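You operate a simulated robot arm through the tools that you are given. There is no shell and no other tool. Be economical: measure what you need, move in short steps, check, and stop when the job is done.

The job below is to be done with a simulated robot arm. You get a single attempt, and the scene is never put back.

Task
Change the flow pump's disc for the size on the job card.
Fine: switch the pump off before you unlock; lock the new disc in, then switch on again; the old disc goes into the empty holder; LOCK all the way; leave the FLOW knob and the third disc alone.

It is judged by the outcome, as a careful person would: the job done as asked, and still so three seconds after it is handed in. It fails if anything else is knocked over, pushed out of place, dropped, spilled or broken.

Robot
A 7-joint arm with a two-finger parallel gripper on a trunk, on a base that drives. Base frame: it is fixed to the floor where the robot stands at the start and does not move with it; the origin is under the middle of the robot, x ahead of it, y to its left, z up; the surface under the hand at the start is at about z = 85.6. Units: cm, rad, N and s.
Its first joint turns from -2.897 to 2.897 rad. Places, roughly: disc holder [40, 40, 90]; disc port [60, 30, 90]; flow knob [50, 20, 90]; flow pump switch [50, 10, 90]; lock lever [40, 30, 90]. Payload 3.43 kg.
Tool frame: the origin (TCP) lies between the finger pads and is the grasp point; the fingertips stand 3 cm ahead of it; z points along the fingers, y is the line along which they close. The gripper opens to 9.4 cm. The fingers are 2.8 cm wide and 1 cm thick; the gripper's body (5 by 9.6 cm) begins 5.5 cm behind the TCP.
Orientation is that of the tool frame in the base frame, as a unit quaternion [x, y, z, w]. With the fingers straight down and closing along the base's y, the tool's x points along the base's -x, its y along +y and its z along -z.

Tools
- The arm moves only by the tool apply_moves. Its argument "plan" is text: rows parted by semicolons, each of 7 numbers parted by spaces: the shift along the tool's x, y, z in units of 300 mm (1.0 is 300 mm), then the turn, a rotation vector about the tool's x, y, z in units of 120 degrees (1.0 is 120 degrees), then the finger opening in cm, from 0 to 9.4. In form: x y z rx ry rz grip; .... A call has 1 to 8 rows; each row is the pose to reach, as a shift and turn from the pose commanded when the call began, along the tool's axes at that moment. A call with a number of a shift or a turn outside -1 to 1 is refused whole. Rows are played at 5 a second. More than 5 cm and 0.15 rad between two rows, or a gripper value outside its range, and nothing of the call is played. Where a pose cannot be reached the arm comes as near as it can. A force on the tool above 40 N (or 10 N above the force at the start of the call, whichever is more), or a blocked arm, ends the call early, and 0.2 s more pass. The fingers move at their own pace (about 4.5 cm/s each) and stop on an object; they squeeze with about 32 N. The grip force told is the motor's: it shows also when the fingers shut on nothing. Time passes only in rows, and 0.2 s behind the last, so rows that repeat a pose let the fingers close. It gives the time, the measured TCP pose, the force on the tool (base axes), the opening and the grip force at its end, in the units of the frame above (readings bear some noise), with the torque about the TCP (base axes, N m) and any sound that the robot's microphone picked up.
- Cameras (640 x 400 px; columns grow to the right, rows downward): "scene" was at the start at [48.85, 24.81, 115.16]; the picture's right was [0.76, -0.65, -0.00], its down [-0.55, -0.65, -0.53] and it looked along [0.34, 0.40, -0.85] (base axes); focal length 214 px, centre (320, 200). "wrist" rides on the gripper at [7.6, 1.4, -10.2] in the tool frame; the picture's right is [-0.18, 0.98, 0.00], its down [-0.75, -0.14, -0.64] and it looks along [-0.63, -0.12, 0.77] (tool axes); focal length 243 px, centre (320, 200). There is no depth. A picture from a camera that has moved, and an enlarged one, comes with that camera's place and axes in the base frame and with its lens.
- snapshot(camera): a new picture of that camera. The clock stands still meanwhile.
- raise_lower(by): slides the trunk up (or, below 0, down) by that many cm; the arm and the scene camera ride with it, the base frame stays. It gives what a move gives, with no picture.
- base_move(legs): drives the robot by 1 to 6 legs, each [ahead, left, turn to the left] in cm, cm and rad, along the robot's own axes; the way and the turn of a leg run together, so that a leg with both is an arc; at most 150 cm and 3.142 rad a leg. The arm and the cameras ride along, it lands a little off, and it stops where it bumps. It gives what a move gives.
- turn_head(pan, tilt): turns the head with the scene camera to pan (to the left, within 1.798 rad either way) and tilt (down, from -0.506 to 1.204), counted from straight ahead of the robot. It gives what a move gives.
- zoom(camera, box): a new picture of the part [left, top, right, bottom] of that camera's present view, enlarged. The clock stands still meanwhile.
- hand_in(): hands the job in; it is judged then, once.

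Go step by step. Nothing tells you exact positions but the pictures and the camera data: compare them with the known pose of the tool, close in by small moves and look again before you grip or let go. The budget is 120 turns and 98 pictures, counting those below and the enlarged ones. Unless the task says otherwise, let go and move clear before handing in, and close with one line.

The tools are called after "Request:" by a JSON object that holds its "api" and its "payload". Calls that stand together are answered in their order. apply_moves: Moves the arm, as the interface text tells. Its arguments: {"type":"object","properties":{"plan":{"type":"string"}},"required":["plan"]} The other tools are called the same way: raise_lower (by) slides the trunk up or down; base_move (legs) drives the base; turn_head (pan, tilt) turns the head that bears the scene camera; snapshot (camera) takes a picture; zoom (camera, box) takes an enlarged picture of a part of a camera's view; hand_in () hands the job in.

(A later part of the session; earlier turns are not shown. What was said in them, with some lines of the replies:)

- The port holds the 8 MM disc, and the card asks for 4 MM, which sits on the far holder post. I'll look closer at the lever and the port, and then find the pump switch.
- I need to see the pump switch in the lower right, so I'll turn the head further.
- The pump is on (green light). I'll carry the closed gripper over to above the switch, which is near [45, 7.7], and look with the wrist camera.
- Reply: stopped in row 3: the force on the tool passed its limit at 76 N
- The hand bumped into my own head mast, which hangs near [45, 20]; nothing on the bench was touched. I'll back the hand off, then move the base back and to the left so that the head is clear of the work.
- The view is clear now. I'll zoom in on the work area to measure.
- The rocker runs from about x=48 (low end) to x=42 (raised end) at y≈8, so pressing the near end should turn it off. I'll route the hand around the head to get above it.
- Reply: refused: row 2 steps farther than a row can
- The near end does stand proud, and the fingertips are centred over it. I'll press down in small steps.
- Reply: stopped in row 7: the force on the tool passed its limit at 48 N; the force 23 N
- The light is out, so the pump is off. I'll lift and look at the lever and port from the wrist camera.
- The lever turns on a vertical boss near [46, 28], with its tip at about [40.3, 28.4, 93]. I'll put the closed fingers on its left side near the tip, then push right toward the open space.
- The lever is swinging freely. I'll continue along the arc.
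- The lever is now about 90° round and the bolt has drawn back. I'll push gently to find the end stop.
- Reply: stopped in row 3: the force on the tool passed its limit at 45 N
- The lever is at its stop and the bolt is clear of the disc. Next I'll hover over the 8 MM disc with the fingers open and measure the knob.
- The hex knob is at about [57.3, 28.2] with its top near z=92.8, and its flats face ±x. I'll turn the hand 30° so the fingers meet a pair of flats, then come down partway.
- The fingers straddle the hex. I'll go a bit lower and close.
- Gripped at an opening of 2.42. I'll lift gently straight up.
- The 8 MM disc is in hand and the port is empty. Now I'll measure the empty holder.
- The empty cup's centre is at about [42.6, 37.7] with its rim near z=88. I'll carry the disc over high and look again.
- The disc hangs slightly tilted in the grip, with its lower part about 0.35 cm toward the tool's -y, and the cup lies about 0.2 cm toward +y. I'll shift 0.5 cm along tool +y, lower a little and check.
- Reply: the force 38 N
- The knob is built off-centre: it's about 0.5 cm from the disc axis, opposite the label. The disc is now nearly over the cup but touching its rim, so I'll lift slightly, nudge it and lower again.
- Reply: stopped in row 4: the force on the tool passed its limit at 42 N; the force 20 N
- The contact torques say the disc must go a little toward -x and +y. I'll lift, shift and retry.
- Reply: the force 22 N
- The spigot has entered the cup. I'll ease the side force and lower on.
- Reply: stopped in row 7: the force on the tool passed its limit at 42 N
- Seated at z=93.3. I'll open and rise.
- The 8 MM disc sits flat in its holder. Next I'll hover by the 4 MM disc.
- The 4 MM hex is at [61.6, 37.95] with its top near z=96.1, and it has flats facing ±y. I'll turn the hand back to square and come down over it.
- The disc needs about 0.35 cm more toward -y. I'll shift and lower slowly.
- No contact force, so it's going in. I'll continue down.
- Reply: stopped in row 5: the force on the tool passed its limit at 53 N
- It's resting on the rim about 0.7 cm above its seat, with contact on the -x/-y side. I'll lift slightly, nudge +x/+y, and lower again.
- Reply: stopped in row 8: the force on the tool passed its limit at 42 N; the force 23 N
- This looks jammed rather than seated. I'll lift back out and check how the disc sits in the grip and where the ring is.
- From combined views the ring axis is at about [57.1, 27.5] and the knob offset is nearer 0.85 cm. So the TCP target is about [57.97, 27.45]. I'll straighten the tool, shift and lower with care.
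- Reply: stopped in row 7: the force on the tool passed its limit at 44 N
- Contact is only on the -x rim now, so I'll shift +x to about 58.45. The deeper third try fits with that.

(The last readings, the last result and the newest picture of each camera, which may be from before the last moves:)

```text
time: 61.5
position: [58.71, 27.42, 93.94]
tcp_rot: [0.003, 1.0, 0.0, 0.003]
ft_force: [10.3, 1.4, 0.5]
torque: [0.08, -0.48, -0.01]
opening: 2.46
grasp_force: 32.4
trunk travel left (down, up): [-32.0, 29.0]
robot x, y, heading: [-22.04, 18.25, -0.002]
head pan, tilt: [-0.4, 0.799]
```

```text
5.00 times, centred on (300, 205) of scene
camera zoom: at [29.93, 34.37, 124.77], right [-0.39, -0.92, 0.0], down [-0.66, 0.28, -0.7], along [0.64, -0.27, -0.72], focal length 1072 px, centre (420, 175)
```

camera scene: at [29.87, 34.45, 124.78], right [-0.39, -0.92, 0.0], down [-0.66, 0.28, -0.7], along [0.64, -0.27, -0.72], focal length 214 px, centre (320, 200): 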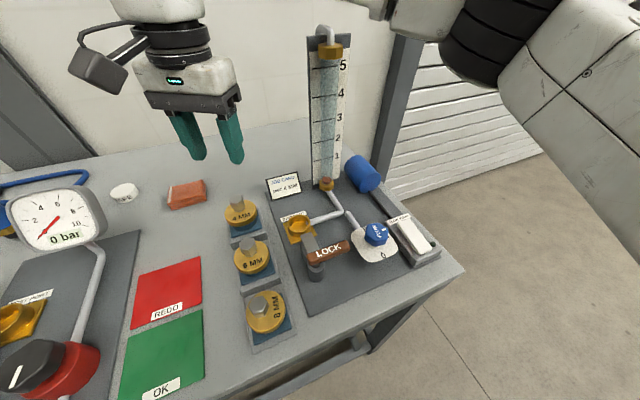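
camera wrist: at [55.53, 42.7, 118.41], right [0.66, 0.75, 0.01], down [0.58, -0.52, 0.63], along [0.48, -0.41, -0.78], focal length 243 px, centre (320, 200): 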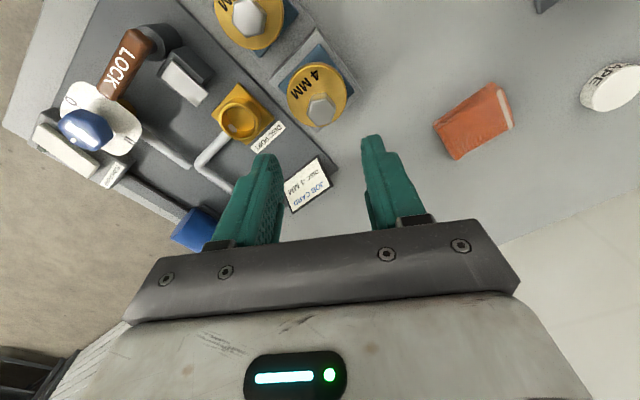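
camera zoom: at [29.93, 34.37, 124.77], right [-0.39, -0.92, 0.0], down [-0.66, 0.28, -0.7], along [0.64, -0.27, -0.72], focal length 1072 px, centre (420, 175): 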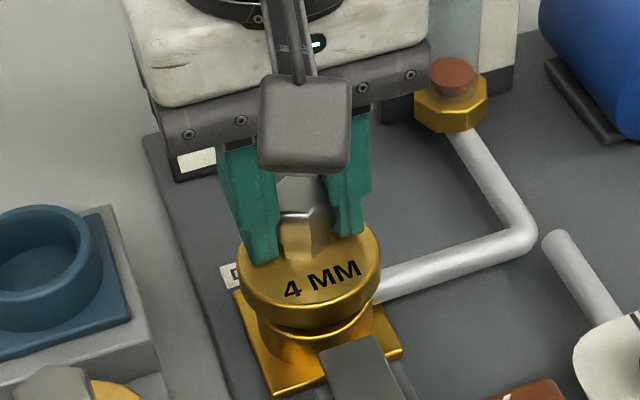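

It's entering, with no vertical load. I'll ease +x and continue down.

Request:
{"api": "apply_moves", "payload": {"plan": "-0.004 0 0.005 0 0 0 1; -0.004 0 0.012 0 0 0 1; -0.004 0 0.019 0 0 0 1; -0.004 0 0.026 0 0 0 1; -0.004 0 0.033 0 0 0 1; -0.004 0 0.04 0 0 0 1; -0.004 0 0.047 0 0 0 1; -0.004 0 0.054 0 0 0 1"}}

Request:
{"api": "zoom", "payload": {"camera": "scene", "box": [250, 165, 350, 245]}}

Request:
{"api": "zoom", "payload": {"camera": "wrist", "box": [220, 20, 420, 180]}}

```text
time: 63.3
position: [58.69, 27.41, 92.78]
tcp_rot: [0.004, 1.0, 0.002, 0.005]
ft_force: [-4.2, -2.7, 14.7]
torque: [-0.28, -0.11, -0.06]
opening: 2.5
grasp_force: 32.2
trunk travel left (down, up): [-32.0, 29.0]
robot x, y, heading: [-21.91, 17.83, -0.003]
head pan, tilt: [-0.4, 0.799]
stopped in row 8: the force on the tool passed its limit at 43 N (the readings are from after the stop); the commanded pose is now the measured one
```

```text
5.00 times, centred on (300, 205) of scene
camera zoom: at [29.82, 34.32, 124.8], right [-0.39, -0.92, 0.0], down [-0.66, 0.28, -0.7], along [0.64, -0.27, -0.72], focal length 1072 px, centre (420, 175)
```

zoom: 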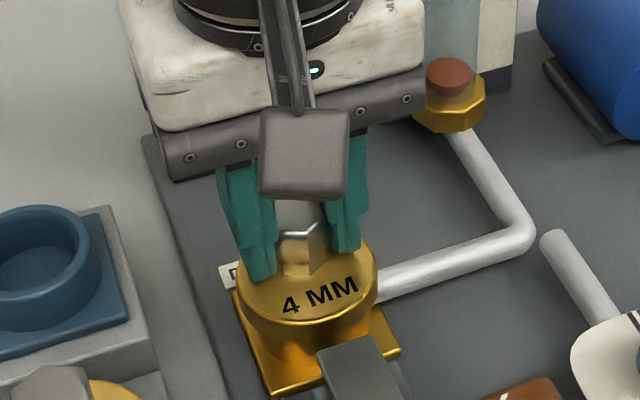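

```text
2.50 times, centred on (320, 100) of wrist
camera zoom: at [51.09, 28.88, 102.99], right [0.19, 0.98, 0.01], down [0.75, -0.15, 0.65], along [0.64, -0.12, -0.76], focal length 606 px, centre (320, 450)
```

zoom: 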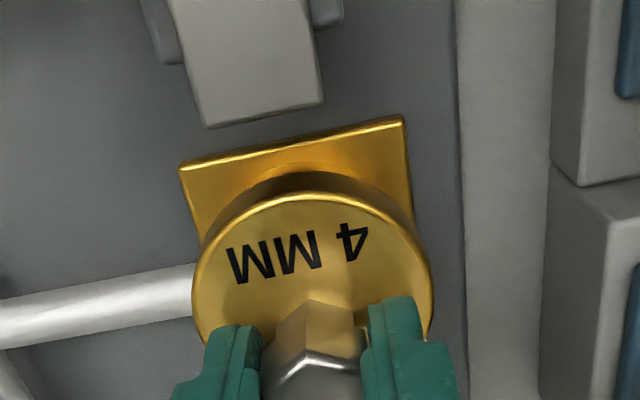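

The gap has closed and it has come up against a hard stop at z≈92.8. I'll let go, rise and check that it sits flat.

Request:
{"api": "apply_moves", "payload": {"plan": "0 0 0 0 0 0 3; 0 0 0 0 0 0 4.3; 0 0 0 0 0 0 4.3; 0 0 -0.05 0 0 0 4.3; 0 0 -0.15 0 0 0 4.3; 0 0 -0.28 0 0 0 4.3; 0 0 -0.4 0 0 0 4.3"}}

Request:
{"api": "zoom", "payload": {"camera": "scene", "box": [250, 165, 350, 245]}}

Request:
{"api": "zoom", "payload": {"camera": "wrist", "box": [220, 20, 420, 180]}}

```text
time: 64.9
position: [58.73, 27.43, 104.78]
tcp_rot: [0.004, 1.0, 0.003, 0.004]
ft_force: [0.4, -0.2, -0.9]
torque: [-0.02, 0.02, 0.0]
opening: 4.32
grasp_force: 0.1
trunk travel left (down, up): [-32.0, 29.0]
robot x, y, heading: [-22.16, 18.08, -0.004]
head pan, tilt: [-0.4, 0.799]
```

```text
5.00 times, centred on (300, 205) of scene
camera zoom: at [29.9, 34.35, 124.77], right [-0.39, -0.92, 0.0], down [-0.66, 0.28, -0.7], along [0.64, -0.27, -0.72], focal length 1072 px, centre (420, 175)
```

zoom: 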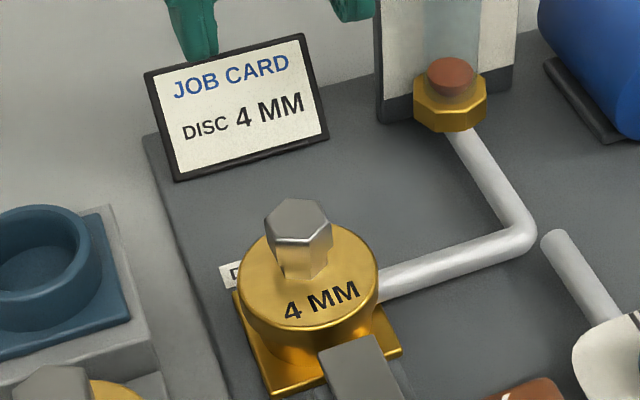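

```text
2.50 times, centred on (320, 100) of wrist
camera zoom: at [51.2, 28.81, 114.8], right [0.19, 0.98, 0.01], down [0.75, -0.15, 0.65], along [0.63, -0.12, -0.76], focal length 606 px, centre (320, 450)
```

zoom: 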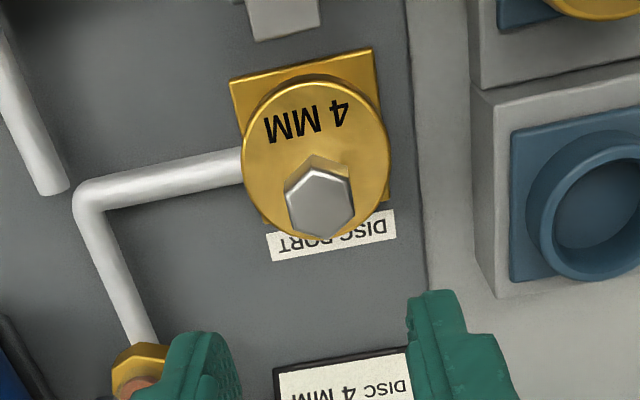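

The 4 MM disc is fully and flatly seated. Now I'll lock it: closed fingers go down on the +x side of the lever near its tip, then swing it back.

Request:
{"api": "apply_moves", "payload": {"plan": "0.1 -0.05 0 0 0 0 0; 0.22 -0.1 0 0 0 0 0; 0.32 -0.147 0 0 0 0 0; 0.32 -0.147 0.1 0 0 0 0; 0.32 -0.147 0.2 0 0 0 0; 0.32 -0.147 0.27 0 0 0 0; 0.32 -0.147 0.27 0 0 0 0"}}

Request:
{"api": "snapshot", "payload": {"camera": "scene"}}

Request:
{"api": "snapshot", "payload": {"camera": "wrist"}}

```text
time: 66.5
position: [49.05, 23.15, 96.53]
tcp_rot: [0.003, 1.0, 0.003, 0.004]
ft_force: [0.2, 0.1, -0.6]
torque: [0.01, 0.02, -0.02]
opening: 0.02
grasp_force: 31.4
trunk travel left (down, up): [-32.0, 29.0]
robot x, y, heading: [-22.21, 18.01, -0.001]
head pan, tilt: [-0.4, 0.799]
```

```text
14 pictures are left
camera scene: at [29.89, 34.35, 124.78], right [-0.39, -0.92, 0.0], down [-0.66, 0.28, -0.7], along [0.64, -0.27, -0.72], focal length 214 px, centre (320, 200)
```

scene: 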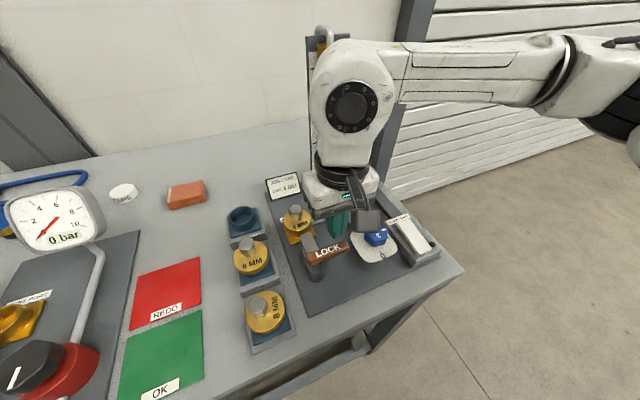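

```text
13 pictures are left
camera wrist: at [41.47, 24.61, 106.59], right [0.19, 0.98, 0.01], down [0.75, -0.15, 0.65], along [0.64, -0.12, -0.76], focal length 243 px, centre (320, 200)
```

wrist: 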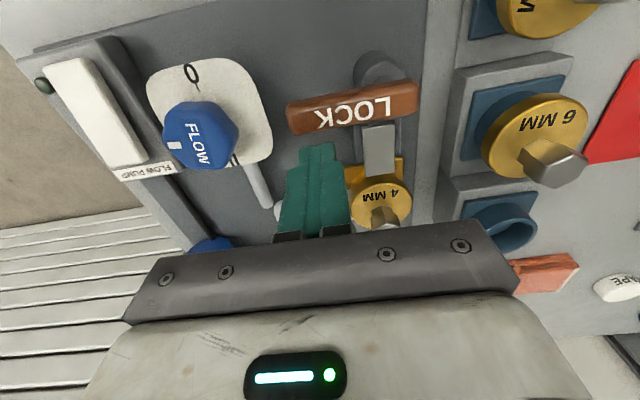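

Request:
{"api": "apply_moves", "payload": {"plan": "-0.014 0 0 0 0 0 0; -0.014 0 0.05 0 0 0 0; -0.014 0 0.095 0 0 0 0; 0.005 0 0.095 0 0 0 0; 0.025 0 0.095 0 0 0 0; 0.045 0 0.095 0 0 0 0; 0.065 0.003 0.095 0 0 0 0; 0.085 0.008 0.095 0 0 0 0"}}

Request:
{"api": "snapshot", "payload": {"camera": "wrist"}}

```text
time: 68.3
position: [46.42, 23.39, 93.71]
tcp_rot: [0.004, 1.0, 0.002, 0.004]
ft_force: [0.5, 0.6, -0.2]
torque: [-0.01, 0.01, 0.01]
opening: 0.0
grasp_force: 31.3
trunk travel left (down, up): [-32.0, 29.0]
robot x, y, heading: [-21.77, 17.95, -0.006]
head pan, tilt: [-0.4, 0.799]
```

```text
12 pictures are left
camera wrist: at [38.91, 24.8, 103.81], right [0.19, 0.98, 0.01], down [0.75, -0.15, 0.65], along [0.64, -0.12, -0.76], focal length 243 px, centre (320, 200)
```

wrist: 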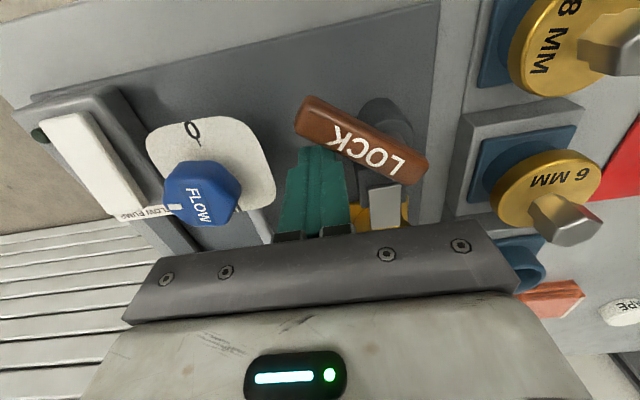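

Request:
{"api": "apply_moves", "payload": {"plan": "0.03 0.005 0 0 0 0 0; 0.06 0.012 0 0 0 0 0; 0.09 0.022 0 0 0 0 0; 0.115 0.037 0 0 0 0 0; 0.135 0.055 0 0 0 0 0; 0.15 0.075 0 0 0 0 0; 0.16 0.09 0 0 0 0 0; 0.16 0.1 0 0 0 0 0"}}

Request:
{"api": "snapshot", "payload": {"camera": "wrist"}}

```text
time: 70.1
position: [41.8, 26.0, 93.61]
tcp_rot: [0.006, 1.0, -0.001, 0.003]
ft_force: [1.4, -16.6, 4.1]
torque: [-0.29, -0.04, -0.03]
opening: 0.0
grasp_force: 32.5
trunk travel left (down, up): [-32.0, 29.0]
robot x, y, heading: [-21.76, 18.0, -0.005]
head pan, tilt: [-0.4, 0.799]
```

```text
11 pictures are left
camera wrist: at [34.23, 27.59, 103.73], right [0.19, 0.98, 0.0], down [0.75, -0.15, 0.65], along [0.64, -0.12, -0.76], focal length 243 px, centre (320, 200)
```

wrist: 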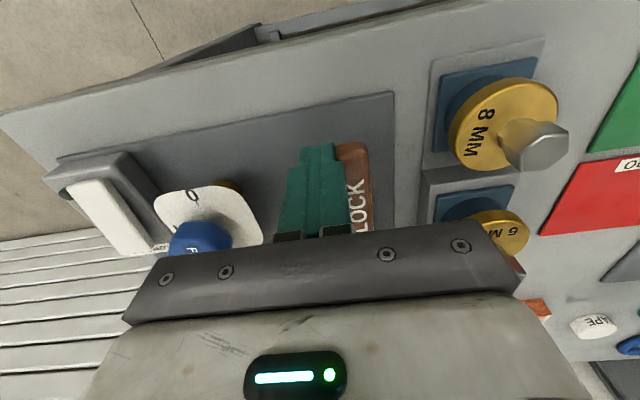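

The lever is back in line and resisting. I'll push on to be sure it's against the stop.

Request:
{"api": "apply_moves", "payload": {"plan": "0 0.008 0 0 0 0 0; 0 0.016 0 0 0 0 0; 0 0.024 0 0 0 0 0; 0 0.032 0 0 0 0 0; 0 0.04 0 0 0 0 0"}}

Request:
{"api": "apply_moves", "payload": {"plan": "0 -0.05 0 0 0 0 0; 0 -0.1 -0.05 0 0 0 0; 0 -0.2 -0.15 0 0 0 0; 0 -0.3 -0.27 0 0 0 0; 0 -0.42 -0.33 0 0 0 0; 0 -0.52 -0.33 0 0 0 0"}}

Request:
{"api": "zoom", "payload": {"camera": "scene", "box": [220, 180, 440, 340]}}

Request:
{"api": "snapshot", "payload": {"camera": "wrist"}}

```text
time: 70.7
position: [41.84, 26.19, 93.52]
tcp_rot: [0.008, 1.0, -0.004, 0.002]
ft_force: [0.0, -11.2, 6.0]
torque: [-0.1, 0.08, 0.09]
opening: 0.02
grasp_force: 32.6
trunk travel left (down, up): [-32.0, 29.0]
robot x, y, heading: [-22.24, 18.09, -0.006]
head pan, tilt: [-0.4, 0.799]
stopped in row 2: the force on the tool passed its limit at 43 N (the readings are from after the stop); the commanded pose is now the measured one
```

```text
time: 72.1
position: [41.41, 10.66, 103.5]
tcp_rot: [0.007, 1.0, -0.003, 0.003]
ft_force: [0.5, -0.3, -0.1]
torque: [0.02, -0.01, 0.01]
opening: 0.01
grasp_force: 31.9
trunk travel left (down, up): [-32.0, 29.0]
robot x, y, heading: [-21.79, 18.39, -0.001]
head pan, tilt: [-0.4, 0.799]
```

```text
2.50 times, centred on (330, 260) of scene
camera zoom: at [29.92, 34.22, 124.78], right [-0.39, -0.92, 0.0], down [-0.66, 0.28, -0.7], along [0.64, -0.27, -0.72], focal length 536 px, centre (295, 50)
```

zoom: 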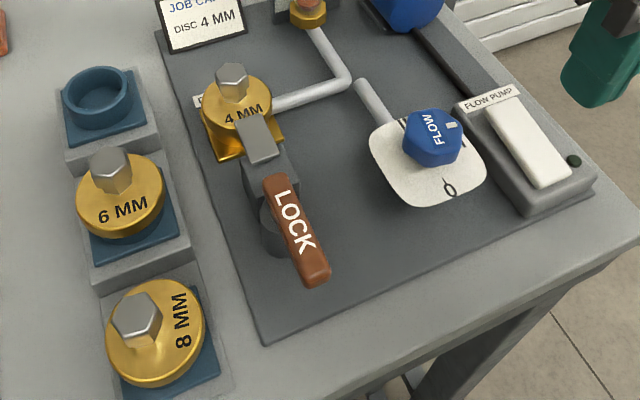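

```text
9 pictures are left
camera wrist: at [33.93, 12.33, 113.62], right [0.2, 0.98, 0.0], down [0.75, -0.15, 0.65], along [0.63, -0.13, -0.76], focal length 243 px, centre (320, 200)
```

wrist: 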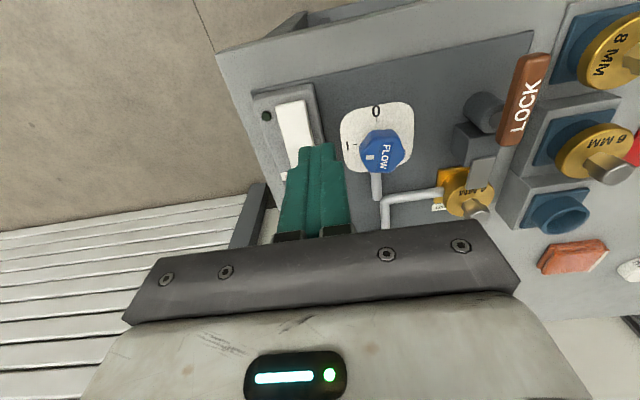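

The lever matches its original locked angle and the bolt overlaps the 4 MM flange. Next I'll press the far end of the rocker to switch on.

Request:
{"api": "apply_moves", "payload": {"plan": "-0.1 -0.05 0 0 0 0 0; -0.203 -0.088 0.03 0 0 0 0; -0.203 -0.088 0.13 0 0 0 0; -0.203 -0.088 0.22 0 0 0 0; -0.203 -0.088 0.28 0 0 0 0; -0.203 -0.088 0.28 0 0 0 0"}}

Request:
{"api": "zoom", "payload": {"camera": "scene", "box": [360, 180, 480, 280]}}

```text
time: 73.5
position: [47.66, 8.07, 95.2]
tcp_rot: [0.007, 1.0, -0.002, 0.003]
ft_force: [0.3, -1.0, 0.3]
torque: [0.0, -0.01, -0.01]
opening: 0.0
grasp_force: 31.9
trunk travel left (down, up): [-32.0, 29.0]
robot x, y, heading: [-21.91, 17.71, -0.003]
head pan, tilt: [-0.4, 0.799]
```

```text
4.00 times, centred on (420, 230) of scene
camera zoom: at [29.92, 34.18, 124.78], right [-0.39, -0.92, 0.0], down [-0.66, 0.28, -0.7], along [0.64, -0.27, -0.72], focal length 858 px, centre (-80, 80)
```

zoom: 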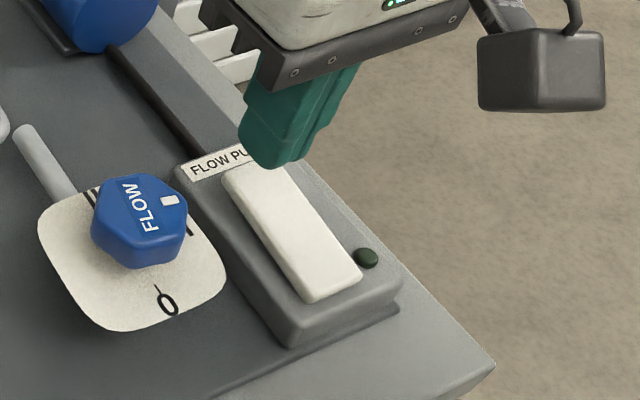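

Request:
{"api": "apply_moves", "payload": {"plan": "0.01 0 0.02 0 0 0 0; 0.01 0 0.04 0 0 0 0; 0.01 0 0.055 0 0 0 0; 0.01 0 0.07 0 0 0 0; 0.01 0 0.085 0 0 0 0; 0.01 0 0.1 0 0 0 0; 0.01 0 0.11 0 0 0 0; 0.01 0 0.12 0 0 0 0"}}

Request:
{"api": "apply_moves", "payload": {"plan": "0 0 -0.08 0 0 0 0; 0 0 -0.2 0 0 0 0; 0 -0.03 -0.35 0 0 0 0; 0 -0.05 -0.5 0 0 0 0"}}

Request:
{"api": "snapshot", "payload": {"camera": "scene"}}

```text
time: 75.1
position: [47.36, 7.95, 92.39]
tcp_rot: [0.006, 1.0, -0.002, 0.006]
ft_force: [-3.9, -0.6, 19.9]
torque: [-0.01, 0.39, 0.06]
opening: 0.0
grasp_force: 32.0
trunk travel left (down, up): [-32.0, 29.0]
robot x, y, heading: [-22.06, 17.7, -0.011]
head pan, tilt: [-0.4, 0.799]
stopped in row 8: the force on the tool passed its limit at 47 N (the readings are from after the stop); the commanded pose is now the measured one
```

```text
time: 76.1
position: [47.14, 6.55, 107.13]
tcp_rot: [0.007, 1.0, -0.002, 0.005]
ft_force: [-0.4, 0.0, 0.4]
torque: [0.01, 0.01, 0.0]
opening: 0.01
grasp_force: 31.5
trunk travel left (down, up): [-32.0, 29.0]
robot x, y, heading: [-21.95, 18.22, -0.003]
head pan, tilt: [-0.4, 0.799]
```

```text
7 pictures are left
camera scene: at [29.93, 34.18, 124.77], right [-0.39, -0.92, 0.0], down [-0.66, 0.28, -0.7], along [0.64, -0.27, -0.72], focal length 214 px, centre (320, 200)
```

scene: 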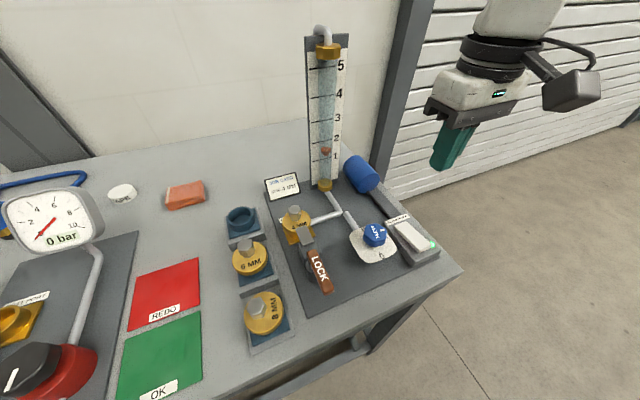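

Request:
{"api": "zoom", "payload": {"camera": "scene", "box": [220, 140, 460, 340]}}

```text
2.00 times, centred on (340, 240) of scene
camera zoom: at [29.93, 34.18, 124.77], right [-0.39, -0.92, 0.0], down [-0.66, 0.28, -0.7], along [0.64, -0.27, -0.72], focal length 429 px, centre (280, 120)
```

zoom: 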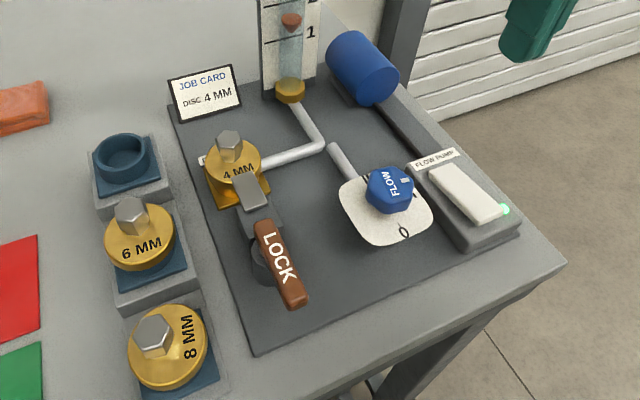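

The 4 MM disc is locked in, the pump light is green with the float lifted, and the 8 MM disc sits in the holder that was empty. The FLOW knob and the 6 MM disc are as they were, so I'm handing in.

Request:
{"api": "hand_in", "payload": {}}

```text
The job is handed in.
```

The pump now runs on the 4 MM disc with LOCK pushed to its stop, and the old 8 MM disc is in the holder that was empty; the FLOW knob and the 6 MM disc were not touched.
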